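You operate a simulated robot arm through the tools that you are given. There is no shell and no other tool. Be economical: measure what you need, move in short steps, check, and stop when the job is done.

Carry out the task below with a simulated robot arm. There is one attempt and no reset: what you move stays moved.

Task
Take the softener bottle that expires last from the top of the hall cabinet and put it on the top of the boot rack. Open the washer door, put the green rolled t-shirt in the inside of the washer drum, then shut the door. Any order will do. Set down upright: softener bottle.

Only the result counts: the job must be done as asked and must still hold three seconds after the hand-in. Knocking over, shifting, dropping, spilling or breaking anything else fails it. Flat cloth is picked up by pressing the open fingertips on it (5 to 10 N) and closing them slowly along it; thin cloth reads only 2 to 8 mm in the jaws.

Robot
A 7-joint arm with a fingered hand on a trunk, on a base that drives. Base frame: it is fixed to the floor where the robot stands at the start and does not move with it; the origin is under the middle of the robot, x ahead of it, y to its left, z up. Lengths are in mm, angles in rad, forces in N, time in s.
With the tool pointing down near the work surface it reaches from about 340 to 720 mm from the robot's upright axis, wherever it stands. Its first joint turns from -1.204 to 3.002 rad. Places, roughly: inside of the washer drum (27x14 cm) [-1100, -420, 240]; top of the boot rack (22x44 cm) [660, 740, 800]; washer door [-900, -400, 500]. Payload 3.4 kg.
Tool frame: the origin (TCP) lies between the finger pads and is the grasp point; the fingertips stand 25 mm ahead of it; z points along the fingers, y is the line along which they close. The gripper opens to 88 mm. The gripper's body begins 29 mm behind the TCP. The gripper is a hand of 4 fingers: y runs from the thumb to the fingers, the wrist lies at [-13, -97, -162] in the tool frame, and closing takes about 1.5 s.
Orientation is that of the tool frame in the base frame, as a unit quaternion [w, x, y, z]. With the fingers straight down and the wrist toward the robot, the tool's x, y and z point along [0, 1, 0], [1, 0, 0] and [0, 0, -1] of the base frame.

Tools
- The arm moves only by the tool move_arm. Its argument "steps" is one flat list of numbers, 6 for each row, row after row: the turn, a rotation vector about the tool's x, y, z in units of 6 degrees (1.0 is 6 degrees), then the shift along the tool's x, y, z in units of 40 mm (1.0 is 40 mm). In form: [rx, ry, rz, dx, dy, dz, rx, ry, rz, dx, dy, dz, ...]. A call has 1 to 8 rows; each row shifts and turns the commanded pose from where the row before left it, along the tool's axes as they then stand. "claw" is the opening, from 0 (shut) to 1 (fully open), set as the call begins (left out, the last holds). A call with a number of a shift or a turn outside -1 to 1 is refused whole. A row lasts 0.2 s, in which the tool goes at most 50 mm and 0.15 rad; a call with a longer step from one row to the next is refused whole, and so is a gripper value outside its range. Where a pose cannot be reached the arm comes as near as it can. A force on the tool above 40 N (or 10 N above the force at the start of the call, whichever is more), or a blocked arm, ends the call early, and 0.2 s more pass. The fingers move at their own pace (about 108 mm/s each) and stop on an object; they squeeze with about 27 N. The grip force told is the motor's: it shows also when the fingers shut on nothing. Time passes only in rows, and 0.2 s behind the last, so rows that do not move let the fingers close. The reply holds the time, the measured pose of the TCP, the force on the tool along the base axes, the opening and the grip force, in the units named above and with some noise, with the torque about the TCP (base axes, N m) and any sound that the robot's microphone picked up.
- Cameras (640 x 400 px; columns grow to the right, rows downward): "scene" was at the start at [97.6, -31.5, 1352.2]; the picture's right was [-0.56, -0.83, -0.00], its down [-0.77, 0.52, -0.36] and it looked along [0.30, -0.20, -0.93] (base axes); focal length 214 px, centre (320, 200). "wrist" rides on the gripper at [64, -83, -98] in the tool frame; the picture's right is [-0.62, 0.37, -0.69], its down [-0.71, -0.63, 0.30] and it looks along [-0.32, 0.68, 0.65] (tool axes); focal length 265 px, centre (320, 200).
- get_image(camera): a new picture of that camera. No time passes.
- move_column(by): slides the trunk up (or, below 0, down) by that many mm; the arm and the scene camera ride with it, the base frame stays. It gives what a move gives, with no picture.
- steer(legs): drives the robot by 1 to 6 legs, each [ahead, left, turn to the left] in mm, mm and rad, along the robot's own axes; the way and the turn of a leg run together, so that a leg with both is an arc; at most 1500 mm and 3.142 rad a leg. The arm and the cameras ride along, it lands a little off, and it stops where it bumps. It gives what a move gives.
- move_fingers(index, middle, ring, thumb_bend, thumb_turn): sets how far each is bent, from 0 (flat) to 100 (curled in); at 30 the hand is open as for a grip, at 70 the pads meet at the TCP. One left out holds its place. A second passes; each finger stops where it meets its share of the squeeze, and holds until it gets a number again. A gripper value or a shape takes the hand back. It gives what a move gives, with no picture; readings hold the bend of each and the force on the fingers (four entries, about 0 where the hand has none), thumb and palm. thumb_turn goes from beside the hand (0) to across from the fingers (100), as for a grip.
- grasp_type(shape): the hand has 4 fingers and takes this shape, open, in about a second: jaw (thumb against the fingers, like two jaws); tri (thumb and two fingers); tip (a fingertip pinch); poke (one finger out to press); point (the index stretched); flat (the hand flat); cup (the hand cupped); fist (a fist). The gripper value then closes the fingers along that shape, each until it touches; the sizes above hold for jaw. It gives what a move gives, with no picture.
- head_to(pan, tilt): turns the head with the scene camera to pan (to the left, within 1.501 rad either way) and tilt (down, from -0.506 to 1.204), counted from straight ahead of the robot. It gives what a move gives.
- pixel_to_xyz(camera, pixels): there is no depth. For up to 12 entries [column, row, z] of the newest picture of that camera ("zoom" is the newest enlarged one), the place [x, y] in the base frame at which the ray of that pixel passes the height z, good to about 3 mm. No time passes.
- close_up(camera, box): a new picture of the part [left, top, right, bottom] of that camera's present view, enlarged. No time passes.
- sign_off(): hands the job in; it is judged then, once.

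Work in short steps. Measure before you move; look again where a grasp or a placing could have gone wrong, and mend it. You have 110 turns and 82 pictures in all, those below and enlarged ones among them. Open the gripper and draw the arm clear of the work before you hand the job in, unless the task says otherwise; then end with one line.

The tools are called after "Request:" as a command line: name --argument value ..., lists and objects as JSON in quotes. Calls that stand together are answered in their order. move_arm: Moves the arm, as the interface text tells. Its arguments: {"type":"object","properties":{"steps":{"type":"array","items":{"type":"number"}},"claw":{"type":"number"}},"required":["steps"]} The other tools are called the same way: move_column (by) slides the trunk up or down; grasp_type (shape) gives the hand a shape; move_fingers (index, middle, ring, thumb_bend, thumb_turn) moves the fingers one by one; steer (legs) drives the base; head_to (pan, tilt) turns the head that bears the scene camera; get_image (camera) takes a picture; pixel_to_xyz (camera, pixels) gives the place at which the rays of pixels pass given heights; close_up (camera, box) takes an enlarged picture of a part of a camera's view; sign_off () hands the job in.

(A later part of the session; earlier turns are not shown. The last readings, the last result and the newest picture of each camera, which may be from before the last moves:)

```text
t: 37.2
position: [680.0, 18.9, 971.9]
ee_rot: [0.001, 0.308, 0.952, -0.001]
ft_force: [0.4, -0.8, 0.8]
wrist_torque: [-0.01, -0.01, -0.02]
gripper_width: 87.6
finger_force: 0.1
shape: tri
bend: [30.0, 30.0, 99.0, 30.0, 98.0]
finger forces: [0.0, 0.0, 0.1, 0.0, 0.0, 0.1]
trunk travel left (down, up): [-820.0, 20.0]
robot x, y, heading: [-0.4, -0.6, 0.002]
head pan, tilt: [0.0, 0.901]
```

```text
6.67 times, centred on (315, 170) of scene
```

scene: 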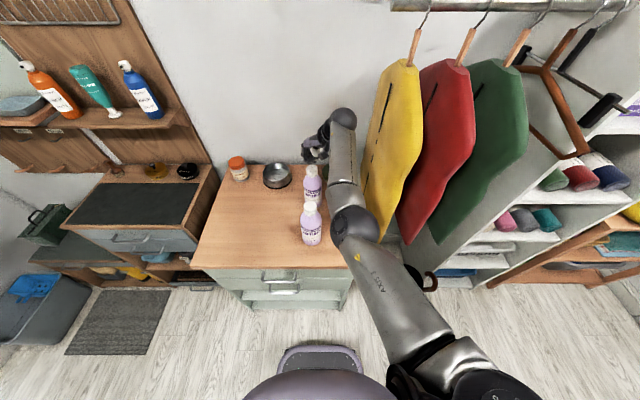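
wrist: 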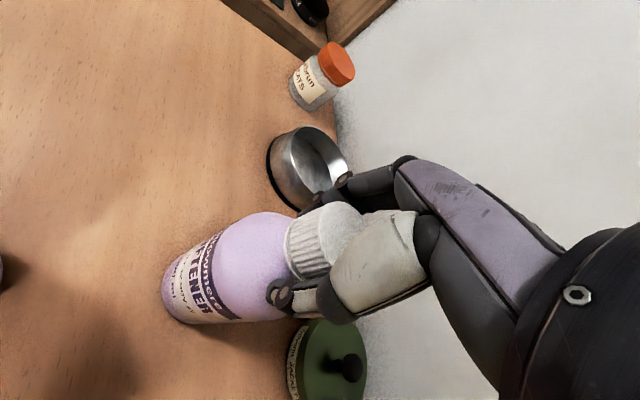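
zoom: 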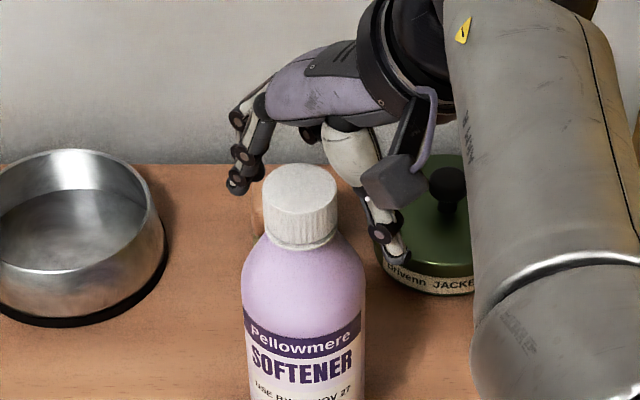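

Scene confirms the bottle is unmoved at (664,28) and the TCP geometry fits. Likely the tips wedge on the sloped shoulder below the cap; I'll recentre, go 12 mm higher, and close fingers individually.

Request:
move_arm --steps '[0, 0, 0, 0, 0, -0.32, 0, 0, 0, 0.23, -0.03, 0, 0, 0, 0, 0.23, -0.02, 0, 0, 0, 0, 0, 0, 0]'

Request:
grasp_type --shape "jaw"

Request:
move_fingers --index 52 --middle 52 --ring 52 --thumb_bend 52

Request:
close_up --camera "wrist" --box '[230, 150, 430, 350]'

Request:
close_up --camera "scene" --box '[290, 140, 340, 200]'

```text
t: 38.2
position: [662.3, 27.1, 983.5]
ee_rot: [-0.001, 0.308, 0.951, -0.001]
ft_force: [0.2, -0.2, -1.3]
wrist_torque: [-0.02, -0.01, -0.01]
gripper_width: 87.6
finger_force: 0.0
shape: tri
bend: [30.0, 30.0, 99.0, 30.0, 98.0]
finger forces: [0.0, 0.0, 0.0, 0.1, 0.0, 0.1]
trunk travel left (down, up): [-820.0, 20.0]
robot x, y, heading: [3.4, -2.7, -0.001]
head pan, tilt: [0.0, 0.901]
```

```text
t: 39.1
position: [662.6, 26.8, 984.4]
ee_rot: [-0.001, 0.307, 0.952, -0.001]
ft_force: [-0.4, 0.3, -0.3]
wrist_torque: [0.01, 0.02, 0.01]
gripper_width: 87.7
finger_force: 0.1
shape: jaw
bend: [30.0, 30.0, 30.0, 30.0, 98.0]
finger forces: [0.0, 0.0, 0.1, 0.0, 0.1, 0.0]
trunk travel left (down, up): [-820.0, 20.0]
robot x, y, heading: [-1.3, 0.5, 0.0]
head pan, tilt: [0.0, 0.901]
```

```text
t: 40.1
position: [662.5, 26.2, 984.5]
ee_rot: [0.0, 0.307, 0.952, -0.001]
ft_force: [-0.6, -0.4, -0.2]
wrist_torque: [-0.01, -0.01, -0.02]
gripper_width: 37.9
finger_force: 0.0
shape: fingers
bend: [52.0, 52.0, 52.0, 52.0, 98.0]
finger forces: [0.0, 0.1, 0.0, 0.0, 0.1, 0.1]
trunk travel left (down, up): [-820.0, 20.0]
robot x, y, heading: [-2.5, 2.4, 0.004]
head pan, tilt: [0.0, 0.901]
```

```text
2.00 times, centred on (330, 250) of wrist
```

zoom: 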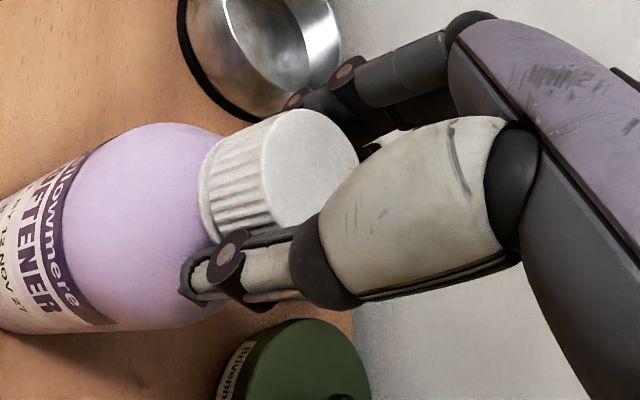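

```text
6.67 times, centred on (315, 170) of scene
```

zoom: 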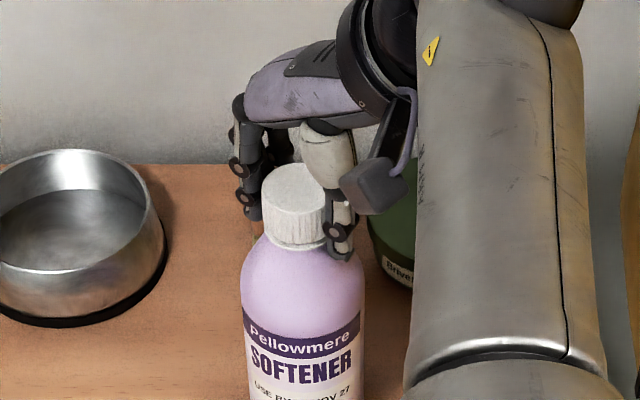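

Everything looks aligned around the cap with no contact at bend 52. Close gradually to 58 and read.

Request:
move_fingers --index 56 --middle 56 --ring 56 --thumb_bend 57

Request:
move_fingers --index 62 --middle 62 --ring 62 --thumb_bend 62

Request:
close_up --camera "wrist" --box '[230, 150, 430, 350]'

```text
t: 41.1
position: [662.7, 27.2, 984.2]
ee_rot: [0.0, 0.307, 0.952, -0.001]
ft_force: [-0.8, -0.9, 0.6]
wrist_torque: [0.01, -0.01, 0.01]
gripper_width: 31.2
finger_force: 0.3
shape: fingers
bend: [55.0, 56.0, 56.0, 54.0, 98.0]
finger forces: [0.4, 0.0, 0.0, 0.0, 1.2, 0.1]
trunk travel left (down, up): [-820.0, 20.0]
robot x, y, heading: [-1.0, 0.5, -0.005]
head pan, tilt: [0.0, 0.901]
```

```text
t: 42.1
position: [663.7, 27.4, 983.8]
ee_rot: [-0.001, 0.308, 0.952, -0.001]
ft_force: [-0.1, -0.4, 0.1]
wrist_torque: [0.02, -0.05, -0.01]
gripper_width: 28.7
finger_force: 4.5
shape: fingers
bend: [57.0, 61.0, 62.0, 56.0, 97.0]
finger forces: [3.5, 1.0, 0.0, 0.0, 5.1, 0.0]
trunk travel left (down, up): [-820.0, 20.0]
robot x, y, heading: [-1.8, 2.7, 0.002]
head pan, tilt: [0.0, 0.901]
```

```text
2.00 times, centred on (330, 250) of wrist
```

zoom: 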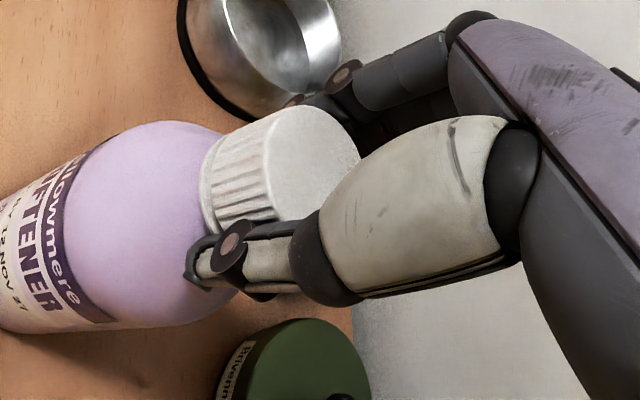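

Now index, middle and thumb contact the cap symmetrically (57/61/56). Squeeze harder.

Request:
move_fingers --index 68 --middle 70 --ring 62 --thumb_bend 68

Request:
move_fingers --index 78 --middle 80 --thumb_bend 78

```text
t: 43.1
position: [663.2, 26.4, 985.0]
ee_rot: [0.0, 0.308, 0.951, -0.001]
ft_force: [-0.3, -0.3, 1.6]
wrist_torque: [0.15, -0.13, 0.07]
gripper_width: 27.6
finger_force: 11.6
shape: fingers
bend: [58.0, 63.0, 62.0, 57.0, 97.0]
finger forces: [6.1, 5.6, 0.1, 0.0, 11.3, 0.1]
trunk travel left (down, up): [-820.0, 20.0]
robot x, y, heading: [-0.9, -0.4, -0.003]
head pan, tilt: [0.0, 0.901]
```

```text
t: 44.1
position: [662.8, 27.6, 983.9]
ee_rot: [-0.001, 0.307, 0.952, -0.001]
ft_force: [-0.3, 1.4, 0.7]
wrist_torque: [0.18, -0.21, 0.05]
gripper_width: 25.3
finger_force: 20.0
shape: fingers
bend: [58.0, 63.0, 62.0, 60.0, 95.0]
finger forces: [10.8, 9.2, 0.0, 0.0, 19.7, 0.0]
trunk travel left (down, up): [-820.0, 20.0]
robot x, y, heading: [0.1, -1.3, 0.002]
head pan, tilt: [0.0, 0.901]
```

Firm and stable grip (10.8/9.2 vs 19.7). Squeeze once more to full and lift very slowly.

Request:
move_fingers --index 88 --middle 88 --thumb_bend 88

Request:
move_arm --steps '[0, 0, 0, 0, 0, -0.1, 0, 0, 0, 0, 0, -0.1, 0, 0, 0, 0, 0, -0.15, 0, 0, 0, 0, 0, -0.2, 0, 0, 0, 0, 0, -0.2, 0, 0, 0, 0, 0, 0]'

Request:
get_image --camera "wrist"

```text
t: 45.1
position: [663.7, 28.4, 984.6]
ee_rot: [-0.001, 0.307, 0.952, -0.001]
ft_force: [1.2, 1.0, -0.2]
wrist_torque: [0.14, -0.25, -0.01]
gripper_width: 23.9
finger_force: 23.2
shape: fingers
bend: [53.0, 61.0, 62.0, 68.0, 93.0]
finger forces: [13.4, 10.4, 0.0, 0.0, 23.2, 0.0]
trunk travel left (down, up): [-820.0, 20.0]
robot x, y, heading: [-2.9, 0.8, 0.003]
head pan, tilt: [0.0, 0.901]
```

```text
t: 46.5
position: [663.4, 26.9, 1013.7]
ee_rot: [-0.002, 0.308, 0.951, -0.002]
ft_force: [-0.5, 0.6, -5.4]
wrist_torque: [-0.02, -0.1, 0.02]
gripper_width: 23.8
finger_force: 22.6
shape: fingers
bend: [52.0, 62.0, 62.0, 69.0, 93.0]
finger forces: [13.7, 9.3, 0.0, 0.0, 21.7, 0.0]
trunk travel left (down, up): [-820.0, 20.0]
robot x, y, heading: [-0.7, -0.6, 0.003]
head pan, tilt: [0.0, 0.901]
```

```text
48 pictures are left
```

wrist: 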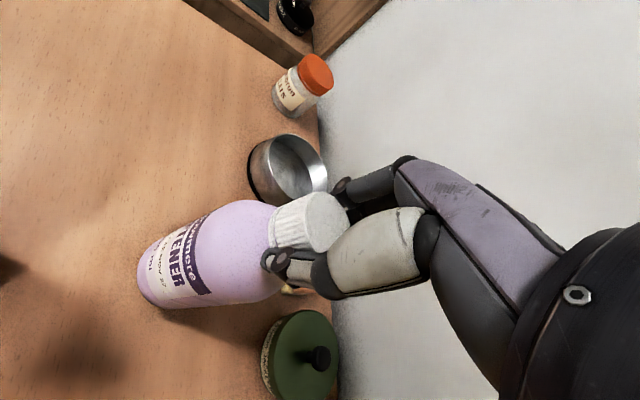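

Bottle is lifted (5.4 N load, ~30 mm clear). Raise 80 mm more to clear the bowl and jar before driving left.

Request:
move_arm --steps '[0, 0, 0, 0, 0, -0.3, 0, 0, 0, 0, 0, -0.4, 0, 0, 0, 0, 0, -0.4, 0, 0, 0, 0, 0, -0.4, 0, 0, 0, 0, 0, -0.3, 0, 0, 0, 0, 0, -0.2, 0, 0, 0, 0, 0, 0]'

Request:
get_image --camera "scene"

```text
t: 48.1
position: [664.1, 29.5, 1094.0]
ee_rot: [-0.001, 0.307, 0.952, -0.002]
ft_force: [0.7, -1.1, -5.2]
wrist_torque: [-0.05, -0.05, 0.01]
gripper_width: 23.5
finger_force: 22.2
shape: fingers
bend: [52.0, 62.0, 62.0, 69.0, 93.0]
finger forces: [13.7, 9.3, 0.0, 0.0, 21.5, 0.1]
trunk travel left (down, up): [-820.0, 20.0]
robot x, y, heading: [2.2, 3.2, -0.003]
head pan, tilt: [0.0, 0.901]
```

```text
47 pictures are left
```

scene: 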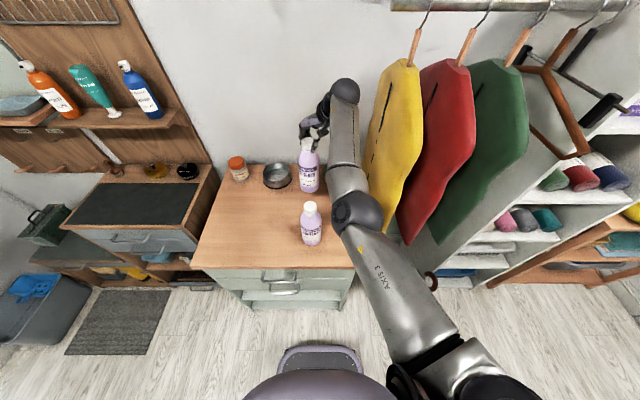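

Bottle securely held. Drive left 310 first, then check.

Request:
steer --legs '[[0, 310, 0]]'

Request:
get_image --camera "scene"

```text
t: 50.2
position: [663.7, 340.3, 1093.7]
ee_rot: [-0.001, 0.308, 0.951, -0.002]
ft_force: [-0.3, 0.5, -5.6]
wrist_torque: [-0.03, -0.09, -0.03]
gripper_width: 23.3
finger_force: 22.2
shape: fingers
bend: [52.0, 62.0, 62.0, 69.0, 93.0]
finger forces: [13.4, 8.8, 0.0, 0.1, 21.3, 0.0]
trunk travel left (down, up): [-820.0, 20.0]
robot x, y, heading: [0.5, 315.1, -0.004]
head pan, tilt: [0.0, 0.901]
```

```text
46 pictures are left
```

scene: 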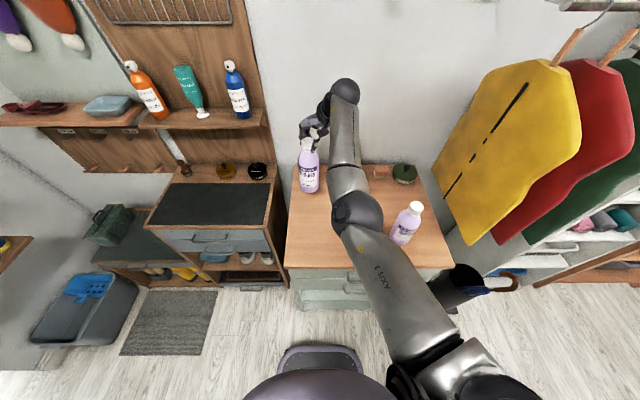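

All fine. Drive left another 330 → bottle at y≈670.

Request:
steer --legs '[[0, 330, 0]]'

Request:
get_image --camera "scene"

Request:
pixel_to_xyz --camera "scene" --pixels '[[260, 227, 800], [350, 227, 800], [270, 185, 800], [345, 185, 800]]'

Request:
get_image --camera "wrist"

```text
t: 52.4
position: [663.0, 669.6, 1093.0]
ee_rot: [0.0, 0.305, 0.952, -0.001]
ft_force: [-0.1, 0.8, -5.4]
wrist_torque: [-0.01, -0.08, 0.01]
gripper_width: 23.1
finger_force: 21.6
shape: fingers
bend: [52.0, 62.0, 62.0, 69.0, 93.0]
finger forces: [13.5, 8.8, 0.0, 0.0, 21.4, 0.0]
trunk travel left (down, up): [-820.0, 20.0]
robot x, y, heading: [0.4, 638.4, 0.0]
head pan, tilt: [0.0, 0.901]
```

```text
45 pictures are left
```

scene: 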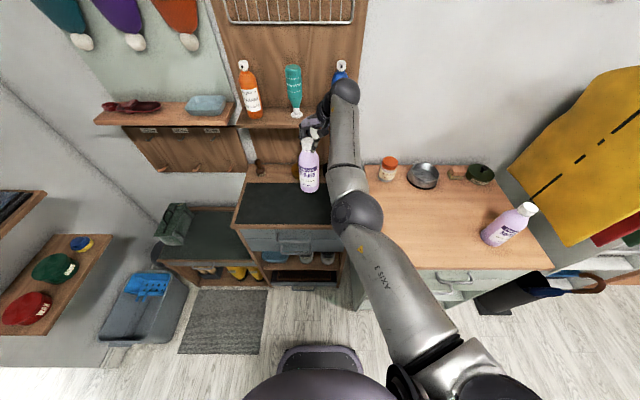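

```text
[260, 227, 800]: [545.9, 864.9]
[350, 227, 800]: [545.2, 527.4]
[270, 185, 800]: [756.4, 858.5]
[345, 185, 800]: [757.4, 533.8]
```

```text
44 pictures are left
```

wrist: 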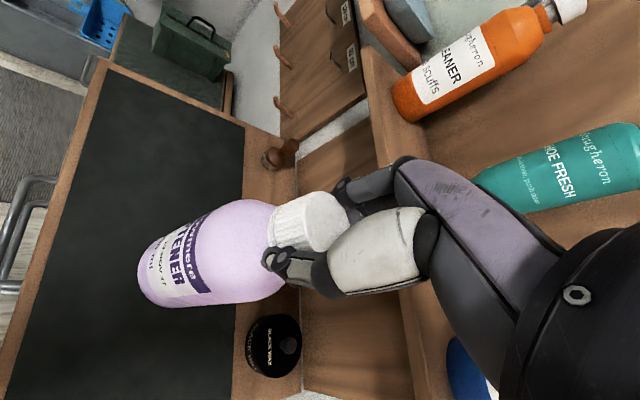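

The bottle is over the dark mat. Check shelf front location before lowering, and wax tin/knob positions.

Request:
pixel_to_xyz --camera "wrist" --pixels '[[272, 345, 800], [245, 345, 800], [280, 155, 800], [245, 155, 800], [362, 50, 1100], [362, 50, 1000], [400, 280, 1000], [400, 280, 1100], [140, 270, 900], [285, 210, 1093]]'

Request:
pixel_to_xyz --camera "scene" --pixels '[[260, 126, 1000], [260, 126, 1100], [260, 126, 1200], [240, 126, 1000], [240, 126, 1100]]'

```text
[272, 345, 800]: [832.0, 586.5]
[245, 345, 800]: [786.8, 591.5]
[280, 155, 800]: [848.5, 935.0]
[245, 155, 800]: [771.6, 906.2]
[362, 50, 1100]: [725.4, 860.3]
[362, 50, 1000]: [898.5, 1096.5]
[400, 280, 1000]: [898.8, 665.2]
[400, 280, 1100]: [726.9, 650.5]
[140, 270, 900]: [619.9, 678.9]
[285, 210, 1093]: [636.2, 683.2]
```

```text
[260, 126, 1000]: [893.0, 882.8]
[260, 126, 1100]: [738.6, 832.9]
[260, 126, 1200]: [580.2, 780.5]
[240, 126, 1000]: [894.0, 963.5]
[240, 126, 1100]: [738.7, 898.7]
```

Shelf front is at x≈765, z≈1080: clear. Shift 20 mm toward me and lower to about 1005.

Request:
move_arm --steps '[0, 0, 0, 0.4, -0.3, 0, 0, 0, 0, 0, 0, 0.5, 0, 0, 0, 0, 0, 0.6, 0, 0, 0, 0, 0, 0.6, 0, 0, 0, 0, 0, 0.45, 0, 0, 0, 0, 0, 0]'

Request:
get_image --camera "wrist"

```text
t: 53.8
position: [659.4, 666.1, 1009.1]
ee_rot: [-0.001, 0.305, 0.952, -0.002]
ft_force: [0.6, 0.2, -5.7]
wrist_torque: [-0.06, -0.07, 0.0]
gripper_width: 22.9
finger_force: 21.7
shape: fingers
bend: [52.0, 62.0, 62.0, 70.0, 93.0]
finger forces: [13.7, 8.7, 0.1, 0.0, 21.5, 0.0]
out of reach, approached as far as the arm can: row 1
trunk travel left (down, up): [-820.0, 20.0]
robot x, y, heading: [-1.8, 634.2, 0.003]
head pan, tilt: [0.0, 0.901]
```

```text
43 pictures are left
```

wrist: 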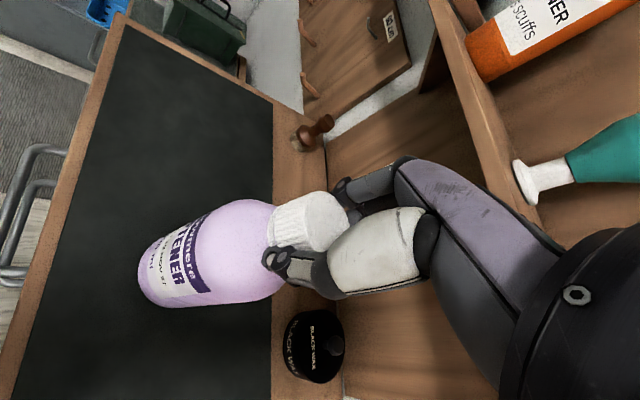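

Lower in small steps until contact.

Request:
move_arm --steps '[0, 0, 0, 0, 0, 0.2, 0, 0, 0, 0, 0, 0.2, 0, 0, 0, 0, 0, 0.1, 0, 0, 0, 0, 0, 0]'

```text
t: 54.8
position: [658.1, 665.3, 988.4]
ee_rot: [-0.002, 0.305, 0.952, -0.002]
ft_force: [0.8, 0.2, -5.4]
wrist_torque: [-0.04, -0.08, 0.02]
gripper_width: 22.7
finger_force: 22.2
shape: fingers
bend: [52.0, 62.0, 62.0, 70.0, 93.0]
finger forces: [13.6, 9.0, 0.0, 0.0, 21.5, 0.1]
trunk travel left (down, up): [-820.0, 20.0]
robot x, y, heading: [-1.3, 635.4, 0.002]
head pan, tilt: [0.0, 0.901]
```

Request:
move_arm --steps '[0, 0, 0, 0, 0, 0.06, 0, 0, 0, 0, 0, 0.06, 0, 0, 0, 0, 0, 0]'

```text
t: 55.6
position: [656.1, 665.7, 986.6]
ee_rot: [0.001, 0.305, 0.952, 0.0]
ft_force: [-0.4, 0.7, 8.8]
wrist_torque: [0.08, -0.06, 0.01]
gripper_width: 22.7
finger_force: 23.9
shape: fingers
bend: [52.0, 62.0, 62.0, 70.0, 92.0]
finger forces: [13.8, 10.9, 0.0, 0.1, 23.0, 0.0]
trunk travel left (down, up): [-820.0, 20.0]
robot x, y, heading: [2.8, 640.5, 0.004]
head pan, tilt: [0.0, 0.901]
```

Contact (+8.8 N). Release gradually.

Request:
move_fingers --index 50 --middle 57 --ring 55 --thumb_bend 62

Request:
move_fingers --index 30 --middle 30 --ring 30 --thumb_bend 30

Request:
get_image --camera "wrist"

```text
t: 56.6
position: [655.5, 665.4, 986.0]
ee_rot: [-0.001, 0.304, 0.953, -0.001]
ft_force: [-1.2, -0.4, 4.7]
wrist_torque: [-0.05, 0.09, -0.03]
gripper_width: 31.7
finger_force: 2.7
shape: fingers
bend: [49.0, 56.0, 55.0, 60.0, 97.0]
finger forces: [0.9, 0.1, 0.0, 0.0, 4.1, 0.0]
trunk travel left (down, up): [-820.0, 20.0]
robot x, y, heading: [-4.1, 638.4, 0.003]
head pan, tilt: [0.0, 0.901]
```

```text
t: 57.6
position: [656.2, 666.7, 984.9]
ee_rot: [0.0, 0.305, 0.952, -0.001]
ft_force: [0.1, 0.3, 0.6]
wrist_torque: [0.05, 0.01, 0.04]
gripper_width: 84.2
finger_force: 0.1
shape: fingers
bend: [30.0, 30.0, 30.0, 30.0, 97.0]
finger forces: [0.1, 0.1, 0.1, 0.1, 0.0, 0.0]
trunk travel left (down, up): [-820.0, 20.0]
robot x, y, heading: [1.0, 636.6, 0.008]
head pan, tilt: [0.0, 0.901]
```

```text
42 pictures are left
```

wrist: 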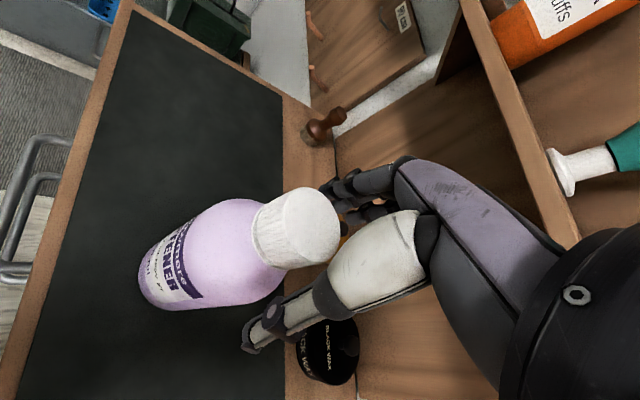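

The bottle stands. Lift straight up clear of it.

Request:
move_arm --steps '[0, 0, 0, 0, 0, -0.5, 0, 0, 0, 0, 0, -0.7, 0, 0, 0, 0, 0, -0.7, 0, 0, 0, 0, 0, -0.6, 0, 0, 0, 0, 0, 0]'

Request:
get_image --camera "wrist"

```text
t: 58.8
position: [659.1, 664.5, 1085.4]
ee_rot: [0.0, 0.306, 0.952, -0.001]
ft_force: [-0.2, -0.3, 0.3]
wrist_torque: [0.01, -0.03, 0.0]
gripper_width: 84.4
finger_force: 0.0
shape: fingers
bend: [30.0, 30.0, 30.0, 30.0, 97.0]
finger forces: [0.0, 0.0, 0.0, 0.1, 0.0, 0.0]
out of reach, approached as far as the arm can: row 2
trunk travel left (down, up): [-820.0, 20.0]
robot x, y, heading: [-3.6, 637.0, 0.002]
head pan, tilt: [0.0, 0.901]
```

```text
41 pictures are left
```

wrist: 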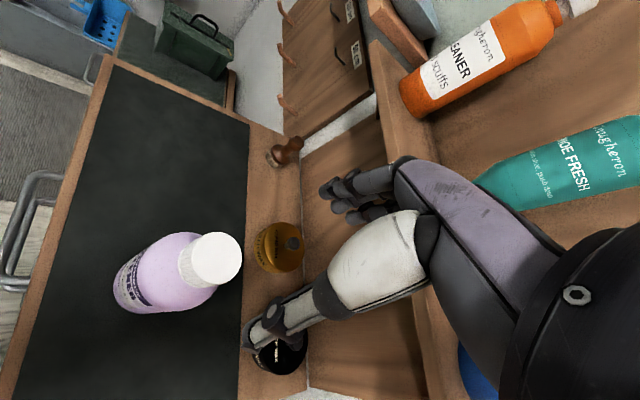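

Bottle upright on the rack. Now look around left and right to plan the drive to the shelf and washer.

Request:
head_to --pan 1.5 --tilt 0.6

Request:
get_image --camera "scene"

Request:
head_to --pan -1.5 --tilt 0.6

Request:
get_image --camera "scene"

```text
t: 60.4
position: [659.1, 666.2, 1084.8]
ee_rot: [0.001, 0.304, 0.953, -0.001]
ft_force: [-0.7, 0.0, 0.4]
wrist_torque: [0.01, -0.03, 0.0]
gripper_width: 84.4
finger_force: 0.0
shape: fingers
bend: [30.0, 30.0, 30.0, 30.0, 97.0]
finger forces: [0.0, 0.0, 0.1, 0.0, 0.0, 0.1]
trunk travel left (down, up): [-820.0, 20.0]
robot x, y, heading: [-2.8, 635.2, 0.002]
head pan, tilt: [1.499, 0.6]
```

```text
40 pictures are left
```

scene: 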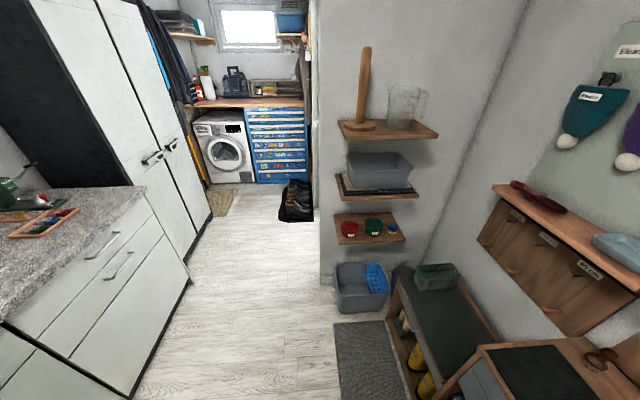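

```text
t: 63.0
position: [659.2, 666.4, 1084.8]
ee_rot: [0.0, 0.305, 0.953, 0.0]
ft_force: [0.1, -0.3, -0.7]
wrist_torque: [0.0, -0.04, -0.03]
gripper_width: 84.3
finger_force: 0.1
shape: fingers
bend: [30.0, 30.0, 30.0, 30.0, 97.0]
finger forces: [0.0, 0.0, 0.0, 0.1, 0.0, 0.0]
trunk travel left (down, up): [-820.0, 20.0]
robot x, y, heading: [0.4, 635.4, 0.006]
head pan, tilt: [-1.499, 0.6]
```

```text
39 pictures are left
```

scene: 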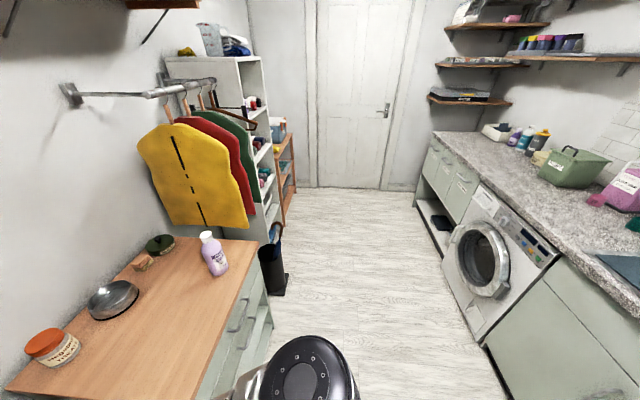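

The washer is behind-right, front facing +x; rolled shirts in the white shelf unit. Close-ups of both.

Request:
close_up --camera "scene" --box '[430, 180, 570, 340]'

Request:
close_up --camera "scene" --box '[200, 40, 310, 230]'

```text
2.50 times, centred on (500, 260) of scene
```

zoom: 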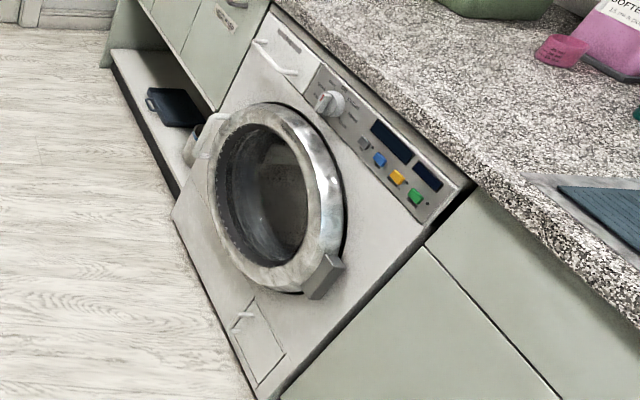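

```text
2.11 times, centred on (255, 135) of scene
```

zoom: 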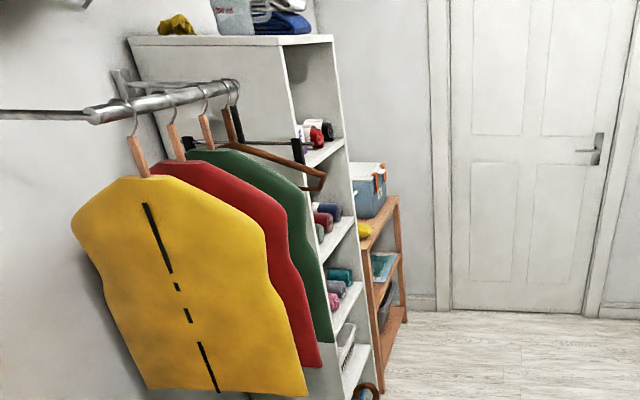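

Door handle is on the washer's +y side, hinge on the -y side. Back away from the rack first.

Request:
steer --legs '[[-330, 0, 0]]'

Request:
head_to --pan -0.3 --tilt 0.7

Request:
get_image --camera "scene"

```text
t: 65.2
position: [316.5, 663.9, 1084.5]
ee_rot: [0.0, 0.304, 0.953, -0.001]
ft_force: [0.4, -0.5, 1.0]
wrist_torque: [0.02, -0.02, -0.03]
gripper_width: 84.6
finger_force: 0.0
shape: fingers
bend: [30.0, 30.0, 30.0, 30.0, 97.0]
finger forces: [0.0, 0.0, 0.1, 0.0, 0.1, 0.0]
trunk travel left (down, up): [-820.0, 20.0]
robot x, y, heading: [-343.3, 635.2, 0.008]
head pan, tilt: [-1.499, 0.6]
```

```text
t: 66.6
position: [317.1, 663.9, 1084.9]
ee_rot: [0.0, 0.304, 0.953, 0.0]
ft_force: [0.2, 0.0, -1.0]
wrist_torque: [-0.02, 0.01, 0.02]
gripper_width: 84.2
finger_force: 0.0
shape: fingers
bend: [30.0, 30.0, 30.0, 30.0, 97.0]
finger forces: [0.1, 0.0, 0.0, 0.1, 0.0, 0.1]
trunk travel left (down, up): [-820.0, 20.0]
robot x, y, heading: [-343.5, 637.3, 0.001]
head pan, tilt: [-0.3, 0.7]
```

```text
36 pictures are left
```

scene: 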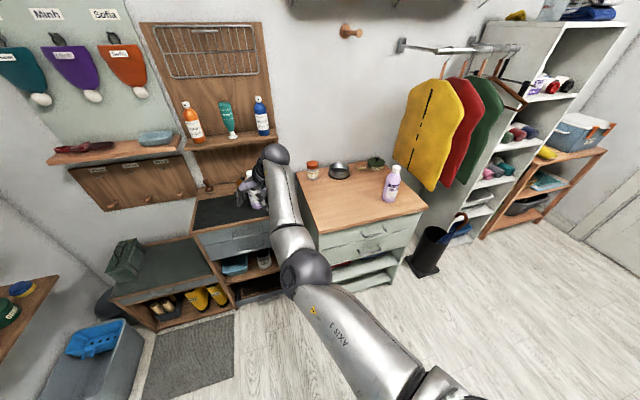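

Turn right 90° to face along the corridor (-y), then look toward the washer.

Request:
steer --legs '[[0, 0, -1.571], [450, 0, 0]]'

Request:
head_to --pan -0.9 --tilt 0.75

Request:
get_image --camera "scene"

```text
t: 73.1
position: [-305.0, -471.3, 1085.1]
ee_rot: [-0.001, 0.888, 0.459, 0.0]
ft_force: [0.7, -0.2, -0.9]
wrist_torque: [0.01, 0.02, -0.05]
gripper_width: 84.2
finger_force: 0.1
shape: fingers
bend: [30.0, 30.0, 30.0, 30.0, 97.0]
finger forces: [0.0, 0.1, 0.0, 0.0, 0.0, 0.0]
trunk travel left (down, up): [-820.0, 20.0]
robot x, y, heading: [-336.4, 189.9, -1.566]
head pan, tilt: [-0.3, 0.7]
```

```text
t: 74.1
position: [-305.0, -469.9, 1084.6]
ee_rot: [-0.001, 0.889, 0.458, -0.001]
ft_force: [0.8, 0.3, -0.3]
wrist_torque: [-0.02, -0.05, 0.0]
gripper_width: 84.3
finger_force: 0.0
shape: fingers
bend: [30.0, 30.0, 30.0, 30.0, 97.0]
finger forces: [0.0, 0.0, 0.0, 0.0, 0.0, 0.0]
trunk travel left (down, up): [-820.0, 20.0]
robot x, y, heading: [-335.8, 189.1, -1.558]
head pan, tilt: [-0.901, 0.75]
```

```text
35 pictures are left
```

scene: 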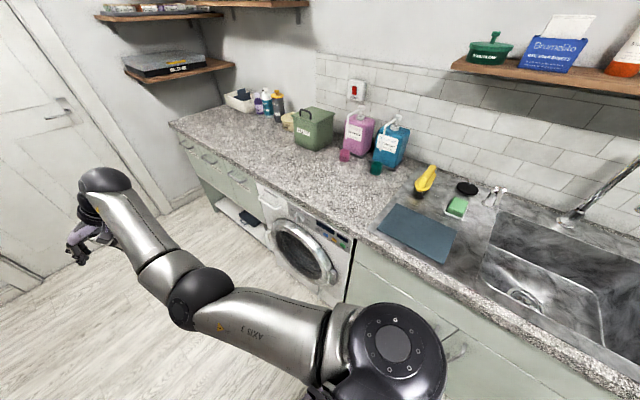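

Measure the handle (≈(325,283)) and porthole extents via heights.

Request:
close_up --camera "scene" --box '[250, 190, 360, 310]'

Request:
pixel_to_xyz --camera "scene" --pixels '[[325, 283, 350], [325, 283, 400], [325, 283, 450], [325, 283, 500], [271, 240, 500], [271, 240, 550], [271, 240, 600], [302, 250, 500], [302, 250, 450], [257, 184, 850], [353, 237, 850]]'

```text
3.33 times, centred on (305, 250) of scene
```

zoom: 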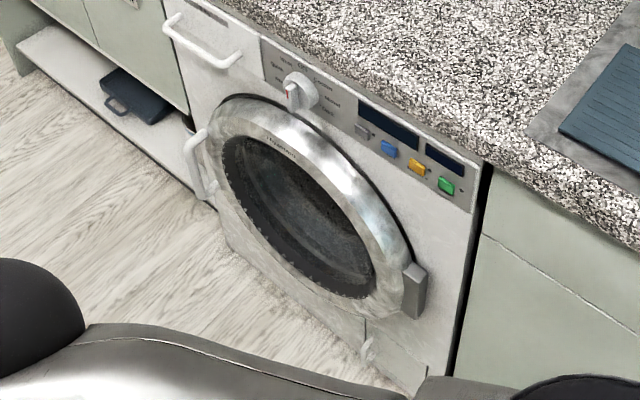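

```text
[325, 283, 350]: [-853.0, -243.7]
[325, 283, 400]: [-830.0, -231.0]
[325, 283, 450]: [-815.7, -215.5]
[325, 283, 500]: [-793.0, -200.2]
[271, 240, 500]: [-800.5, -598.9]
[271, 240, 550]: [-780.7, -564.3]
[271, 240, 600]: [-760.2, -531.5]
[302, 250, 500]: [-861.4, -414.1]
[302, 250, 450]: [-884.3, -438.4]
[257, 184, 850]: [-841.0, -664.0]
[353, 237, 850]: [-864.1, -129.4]
```

The white C-handle is on the door's -y side (≈(268,241)); the grey block on +y is the hinge. I lower the trunk 400 for a second view and to bring the arm to working height.

Request:
pixel_to_xyz --camera "scene" --pixels '[[160, 212, 0], [40, 282, 0], [267, 241, 450], [267, 241, 500], [267, 241, 550], [331, 277, 400], [331, 277, 450], [331, 277, 500]]'

Request:
move_column --by -450

Request:
close_up --camera "scene" --box '[220, 100, 380, 200]'

```text
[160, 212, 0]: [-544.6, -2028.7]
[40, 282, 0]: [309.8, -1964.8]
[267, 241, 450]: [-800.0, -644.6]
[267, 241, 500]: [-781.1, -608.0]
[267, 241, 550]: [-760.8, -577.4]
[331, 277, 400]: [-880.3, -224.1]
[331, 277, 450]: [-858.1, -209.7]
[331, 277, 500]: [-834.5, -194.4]
```

```text
refused: -450 is not a number from -400 to 400
```

```text
4.00 times, centred on (300, 150) of scene
```

zoom: 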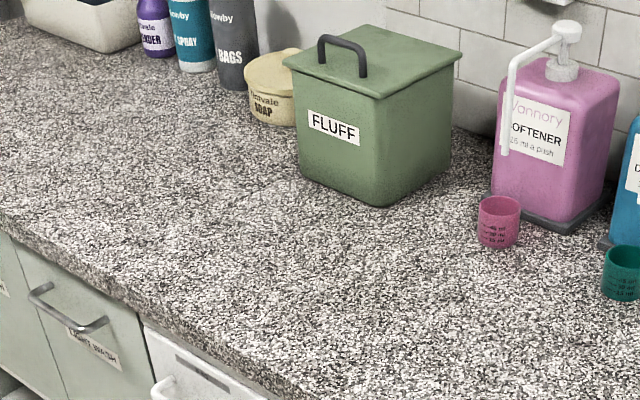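

End wall is far (y≈-2000). Lower trunk 400.

Request:
move_column --by -400

Request:
get_image --camera "scene"

```text
t: 77.9
position: [-304.8, -471.5, 685.0]
ee_rot: [-0.001, 0.889, 0.459, 0.0]
ft_force: [0.5, 0.1, -0.2]
wrist_torque: [0.0, -0.03, 0.0]
gripper_width: 84.5
finger_force: 0.0
shape: fingers
bend: [30.0, 30.0, 30.0, 30.0, 97.0]
finger forces: [0.1, 0.0, 0.1, 0.0, 0.0, 0.1]
trunk travel left (down, up): [-420.0, 420.0]
robot x, y, heading: [-338.3, 189.5, -1.563]
head pan, tilt: [-0.901, 0.75]
```

```text
32 pictures are left
```

scene: 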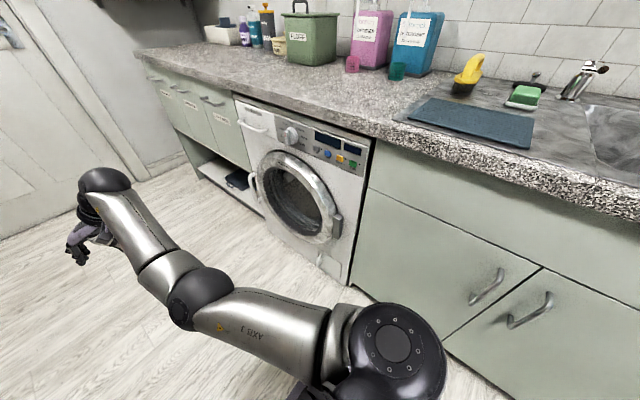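

Handle bar now at ≈(254,186), hinge block at (337,226). Triangulate.

Request:
pixel_to_xyz --camera "scene" --pixels '[[254, 186, 450], [254, 186, 500], [254, 186, 550], [337, 226, 400], [337, 226, 450], [337, 226, 500], [254, 174, 500], [256, 199, 500], [295, 199, 500], [295, 199, 450], [320, 280, 0], [315, 268, 50]]'

```text
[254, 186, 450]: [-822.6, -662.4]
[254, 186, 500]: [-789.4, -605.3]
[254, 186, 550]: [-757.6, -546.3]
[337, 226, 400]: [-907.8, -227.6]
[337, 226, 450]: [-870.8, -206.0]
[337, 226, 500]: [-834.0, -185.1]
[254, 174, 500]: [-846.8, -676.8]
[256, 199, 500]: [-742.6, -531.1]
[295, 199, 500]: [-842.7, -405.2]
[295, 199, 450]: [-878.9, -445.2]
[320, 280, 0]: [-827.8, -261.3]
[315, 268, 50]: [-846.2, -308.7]
```

Handle ≈(-783,-602,505), hinge ≈(-843,-200,495), door radius ≈400. Drive to about (0,-700) and turn to face the washer.

Request:
steer --legs '[[890, 330, 0], [0, 0, -1.578]]'

Request:
head_to --pan -0.1 --tilt 0.6

Request:
get_image --camera "scene"

```text
t: 86.7
position: [-664.4, -752.7, 685.1]
ee_rot: [-0.001, 0.956, -0.294, 0.001]
ft_force: [0.1, 0.4, -0.7]
wrist_torque: [0.02, -0.01, -0.06]
gripper_width: 84.5
finger_force: 0.1
shape: fingers
bend: [30.0, 30.0, 30.0, 30.0, 97.0]
finger forces: [0.0, 0.0, 0.0, 0.1, 0.1, 0.0]
trunk travel left (down, up): [-420.0, 420.0]
robot x, y, heading: [-7.3, -710.2, -3.11]
head pan, tilt: [-0.901, 0.75]
```

```text
t: 87.8
position: [-663.7, -752.7, 684.3]
ee_rot: [-0.001, 0.956, -0.294, 0.0]
ft_force: [-0.2, -0.6, 0.5]
wrist_torque: [0.0, -0.03, -0.02]
gripper_width: 84.6
finger_force: 0.1
shape: fingers
bend: [30.0, 30.0, 30.0, 30.0, 97.0]
finger forces: [0.0, 0.0, 0.0, 0.1, 0.1, 0.1]
trunk travel left (down, up): [-420.0, 420.0]
robot x, y, heading: [-4.7, -702.9, -3.111]
head pan, tilt: [-0.099, 0.6]
```

```text
31 pictures are left
```

scene: 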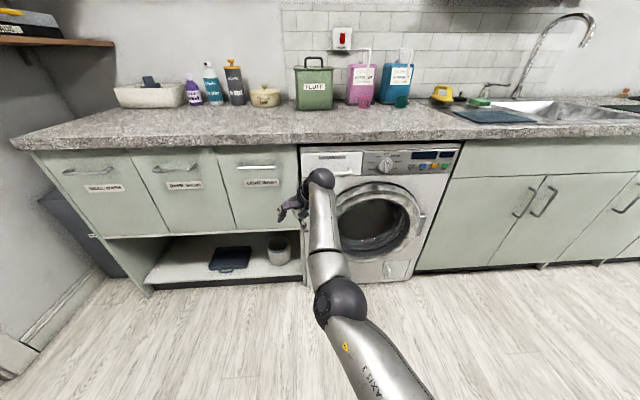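

Clear view: handle is left of the door at the hand. First back the hand off 120 mm, then begin pitching the tool forward.

Request:
move_arm --steps '[0, 0, 0, 0.83, -0.56, 0, 0, 0, 0, 0.83, -0.56, 0, 0, 0, 0, 0.83, -0.56, 0, 0, -1, 0, 0, 0, 0, 0, -1, 0, 0, 0, 0, 0, -1, 0, 0, 0, 0, 0, -1, 0, 0, 0, 0, 0, -1, 0, 0, 0, 0]'

Request:
move_arm --steps '[0, -1, 0, 0, 0, 0, 0, -1, 0, 0, 0, 0, 0, -1, 0, 0, 0, 0, 0, -1, 0, 0, 0, 0, 0, -1, 0, 0, 0, 0, 0, -1, 0, 0, 0, 0, 0, 0, 0, 0, 0, 0]'

```text
t: 89.6
position: [-729.9, -707.0, 701.3]
ee_rot: [-0.078, 0.923, -0.284, -0.247]
ft_force: [-0.3, 0.5, -0.6]
wrist_torque: [-0.03, 0.0, 0.0]
gripper_width: 84.8
finger_force: 0.1
shape: fingers
bend: [30.0, 30.0, 30.0, 30.0, 97.0]
finger forces: [0.0, 0.0, 0.0, 0.0, 0.0, 0.0]
out of reach, approached as far as the arm can: row 1, 2, 3, 4, 5, 6, 7, 8
trunk travel left (down, up): [-420.0, 420.0]
robot x, y, heading: [-6.2, -706.5, -3.113]
head pan, tilt: [-0.099, 0.6]
```

```text
t: 91.2
position: [-797.5, -700.4, 701.9]
ee_rot: [-0.16, 0.801, -0.246, -0.521]
ft_force: [0.5, 0.4, -0.3]
wrist_torque: [-0.02, 0.01, -0.02]
gripper_width: 84.3
finger_force: 0.0
shape: fingers
bend: [30.0, 30.0, 30.0, 30.0, 97.0]
finger forces: [0.0, 0.0, 0.0, 0.0, 0.1, 0.0]
out of reach, approached as far as the arm can: row 1, 2, 3, 4, 5, 6
trunk travel left (down, up): [-420.0, 420.0]
robot x, y, heading: [-6.8, -708.5, -3.11]
head pan, tilt: [-0.099, 0.6]
```

The arm can't retract inward there and crept forward to x=-797. Back the base up 180 mm, then continue.

Request:
steer --legs '[[-180, 0, 0]]'

Request:
move_arm --steps '[0, -1, 0, 0, 0, 0, 0, -1, 0, 0, 0, 0, 0, -1, 0, 0, 0, 0, 0, -1, 0, 0, 0, 0, 0, 0, 0, 0, 0, 0]'

Request:
get_image --camera "scene"

```text
t: 92.7
position: [-614.3, -693.4, 703.4]
ee_rot: [-0.16, 0.802, -0.246, -0.52]
ft_force: [0.4, -0.2, -0.4]
wrist_torque: [0.0, 0.01, 0.01]
gripper_width: 84.6
finger_force: 0.1
shape: fingers
bend: [30.0, 30.0, 30.0, 30.0, 97.0]
finger forces: [0.0, 0.0, 0.1, 0.1, 0.0, 0.0]
trunk travel left (down, up): [-420.0, 420.0]
robot x, y, heading: [177.3, -704.3, -3.108]
head pan, tilt: [-0.099, 0.6]
```

```text
t: 93.9
position: [-624.1, -694.9, 702.1]
ee_rot: [-0.207, 0.677, -0.206, -0.676]
ft_force: [0.5, -0.9, -0.2]
wrist_torque: [0.0, -0.03, 0.0]
gripper_width: 84.7
finger_force: 0.1
shape: fingers
bend: [30.0, 30.0, 30.0, 30.0, 97.0]
finger forces: [0.1, 0.1, 0.1, 0.1, 0.0, 0.0]
out of reach, approached as far as the arm can: row 1, 2
trunk travel left (down, up): [-420.0, 420.0]
robot x, y, heading: [181.4, -702.7, -3.112]
head pan, tilt: [-0.099, 0.6]
```

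```text
30 pictures are left
```

scene: 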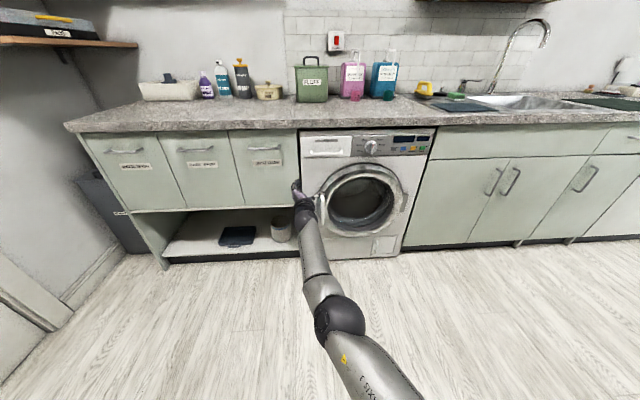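

Tool is horizontal now (pointing (-.83,.56,0)). Yaw 34° so it points straight at the washer.

Request:
move_arm --steps '[-1, 0, 0, 0, 0, 0, -1, 0, 0, 0, 0, 0, -1, 0, 0, 0, 0, 0, -1, 0, 0, 0, 0, 0, -1, 0, 0, 0, 0, 0, -0.7, 0, 0, 0, 0, 0, 0, 0, 0, 0, 0, 0]'

Request:
move_column --by -190

Request:
get_image --camera "wrist"

```text
t: 95.5
position: [-624.5, -684.3, 677.8]
ee_rot: [-0.081, 0.747, -0.064, -0.657]
ft_force: [0.7, 0.5, -1.1]
wrist_torque: [0.01, -0.02, 0.0]
gripper_width: 84.5
finger_force: 0.1
shape: fingers
bend: [30.0, 30.0, 30.0, 30.0, 97.0]
finger forces: [0.0, 0.0, 0.0, 0.0, 0.0, 0.0]
out of reach, approached as far as the arm can: row 1, 2, 3
trunk travel left (down, up): [-420.0, 420.0]
robot x, y, heading: [179.7, -702.8, -3.113]
head pan, tilt: [-0.099, 0.6]
```

```text
t: 97.6
position: [-623.8, -685.1, 488.7]
ee_rot: [-0.081, 0.747, -0.064, -0.657]
ft_force: [0.0, 0.3, 0.4]
wrist_torque: [0.03, 0.0, 0.01]
gripper_width: 84.3
finger_force: 0.0
shape: fingers
bend: [30.0, 30.0, 30.0, 30.0, 97.0]
finger forces: [0.1, 0.0, 0.0, 0.0, 0.0, 0.0]
trunk travel left (down, up): [-230.0, 610.0]
robot x, y, heading: [174.3, -703.0, -3.107]
head pan, tilt: [-0.099, 0.6]
```

```text
29 pictures are left
```

wrist: 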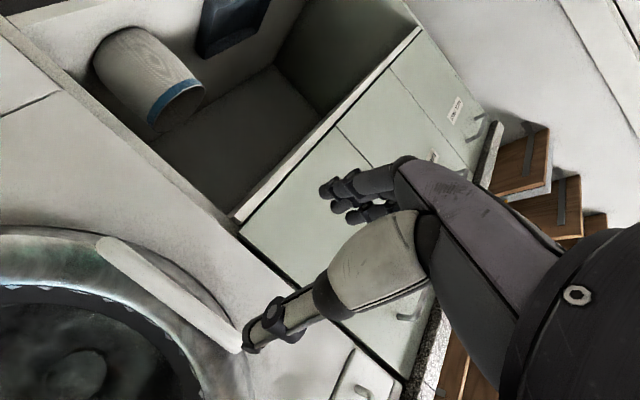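

Nicely oriented. The white handle runs from (105,245) to (240,345). Measure it from this view.

Request:
pixel_to_xyz --camera "wrist" --pixels '[[172, 297, 480], [172, 297, 500], [172, 297, 520], [110, 248, 480], [110, 248, 460], [110, 248, 440], [238, 345, 540], [238, 345, 560], [238, 345, 580], [238, 345, 520]]'

Request:
close_up --camera "scene" --box '[270, 120, 430, 270]'

```text
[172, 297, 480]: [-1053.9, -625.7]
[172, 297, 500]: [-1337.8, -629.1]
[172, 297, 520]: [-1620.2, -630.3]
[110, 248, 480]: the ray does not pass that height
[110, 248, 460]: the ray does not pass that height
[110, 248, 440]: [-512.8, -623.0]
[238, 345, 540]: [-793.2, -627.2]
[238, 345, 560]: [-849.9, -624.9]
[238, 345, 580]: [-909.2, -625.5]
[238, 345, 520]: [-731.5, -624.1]
```

```text
2.67 times, centred on (350, 195) of scene
```

zoom: 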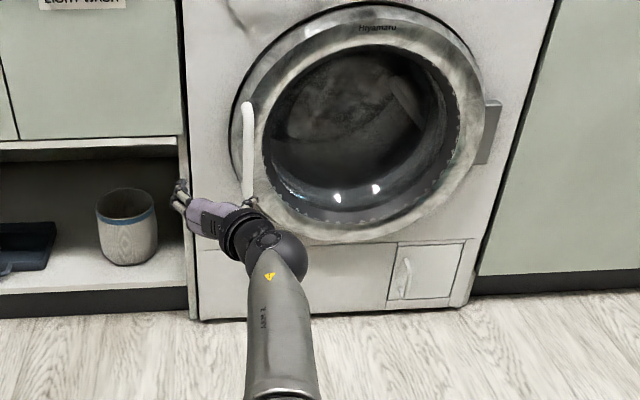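

Handle line is at y≈-625, spanning z≈420–540. Advance most of the way with lateral correction, then look.

Request:
move_arm --steps '[0, 0, 0, -0.1, -0.25, 0.7, 0, 0, 0, -0.1, -0.25, 0.7, 0, 0, 0, -0.1, -0.22, 0.7, 0, 0, 0, -0.1, 0, 0.7, 0, 0, 0, 0, 0, 0]'

Request:
get_image --camera "wrist"

```text
t: 98.8
position: [-637.7, -668.2, 493.7]
ee_rot: [-0.081, 0.747, -0.065, -0.657]
ft_force: [-0.6, -0.6, 0.4]
wrist_torque: [-0.02, 0.0, 0.02]
gripper_width: 84.4
finger_force: 0.1
shape: fingers
bend: [30.0, 30.0, 30.0, 30.0, 97.0]
finger forces: [0.0, 0.1, 0.0, 0.1, 0.1, 0.1]
out of reach, approached as far as the arm can: row 1, 2, 3, 4
trunk travel left (down, up): [-230.0, 610.0]
robot x, y, heading: [173.8, -701.3, -3.109]
head pan, tilt: [-0.099, 0.6]
```

```text
27 pictures are left
```

wrist: 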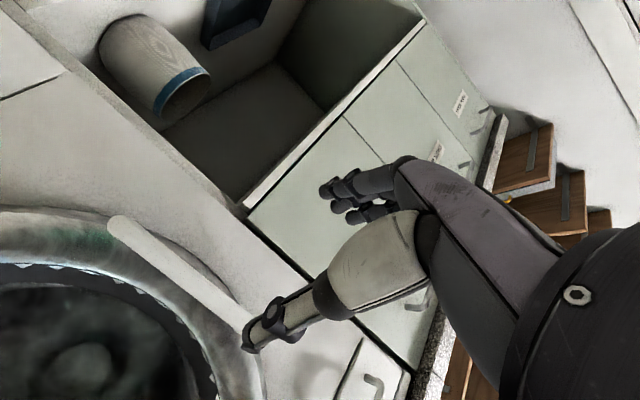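

At the arm's limit; use the base instead: sidestep 51 right, advance 95, and check.

Request:
steer --legs '[[0, -51, 0], [95, 0, 0]]'

Request:
get_image --camera "wrist"

```text
t: 100.5
position: [-735.4, -621.1, 493.3]
ee_rot: [-0.081, 0.747, -0.065, -0.657]
ft_force: [0.1, -0.2, 0.1]
wrist_torque: [0.02, -0.01, -0.02]
gripper_width: 84.4
finger_force: 0.1
shape: fingers
bend: [30.0, 30.0, 30.0, 30.0, 97.0]
finger forces: [0.0, 0.0, 0.0, 0.1, 0.0, 0.0]
trunk travel left (down, up): [-230.0, 610.0]
robot x, y, heading: [84.7, -653.4, -3.111]
head pan, tilt: [-0.099, 0.6]
```

```text
26 pictures are left
```

wrist: 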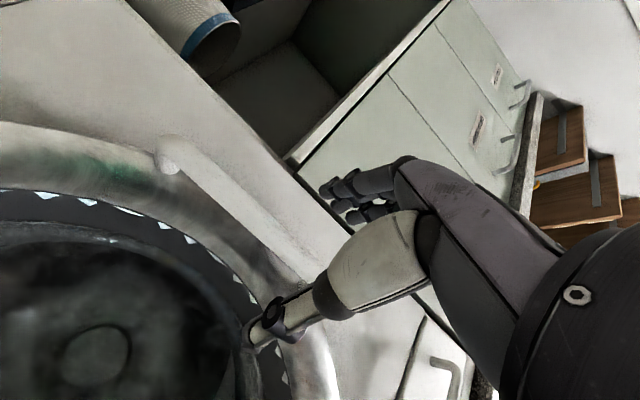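

The bar is well centred between thumb and fingers. Advance 45 more and close.

Request:
steer --legs '[[45, 0, 0]]'

Request:
get_image --camera "wrist"

```text
t: 101.4
position: [-780.2, -622.3, 491.8]
ee_rot: [-0.081, 0.748, -0.065, -0.656]
ft_force: [0.4, 0.5, -0.7]
wrist_torque: [0.0, 0.03, 0.01]
gripper_width: 84.6
finger_force: 0.1
shape: fingers
bend: [30.0, 30.0, 30.0, 30.0, 97.0]
finger forces: [0.1, 0.0, 0.1, 0.0, 0.1, 0.0]
trunk travel left (down, up): [-230.0, 610.0]
robot x, y, heading: [39.0, -655.8, -3.111]
head pan, tilt: [-0.099, 0.6]
```

```text
25 pictures are left
```

wrist: 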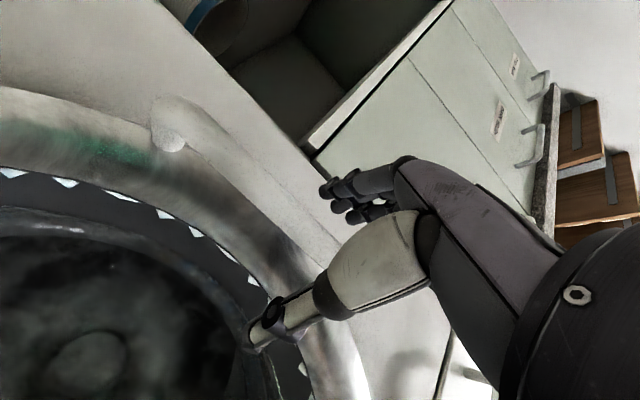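

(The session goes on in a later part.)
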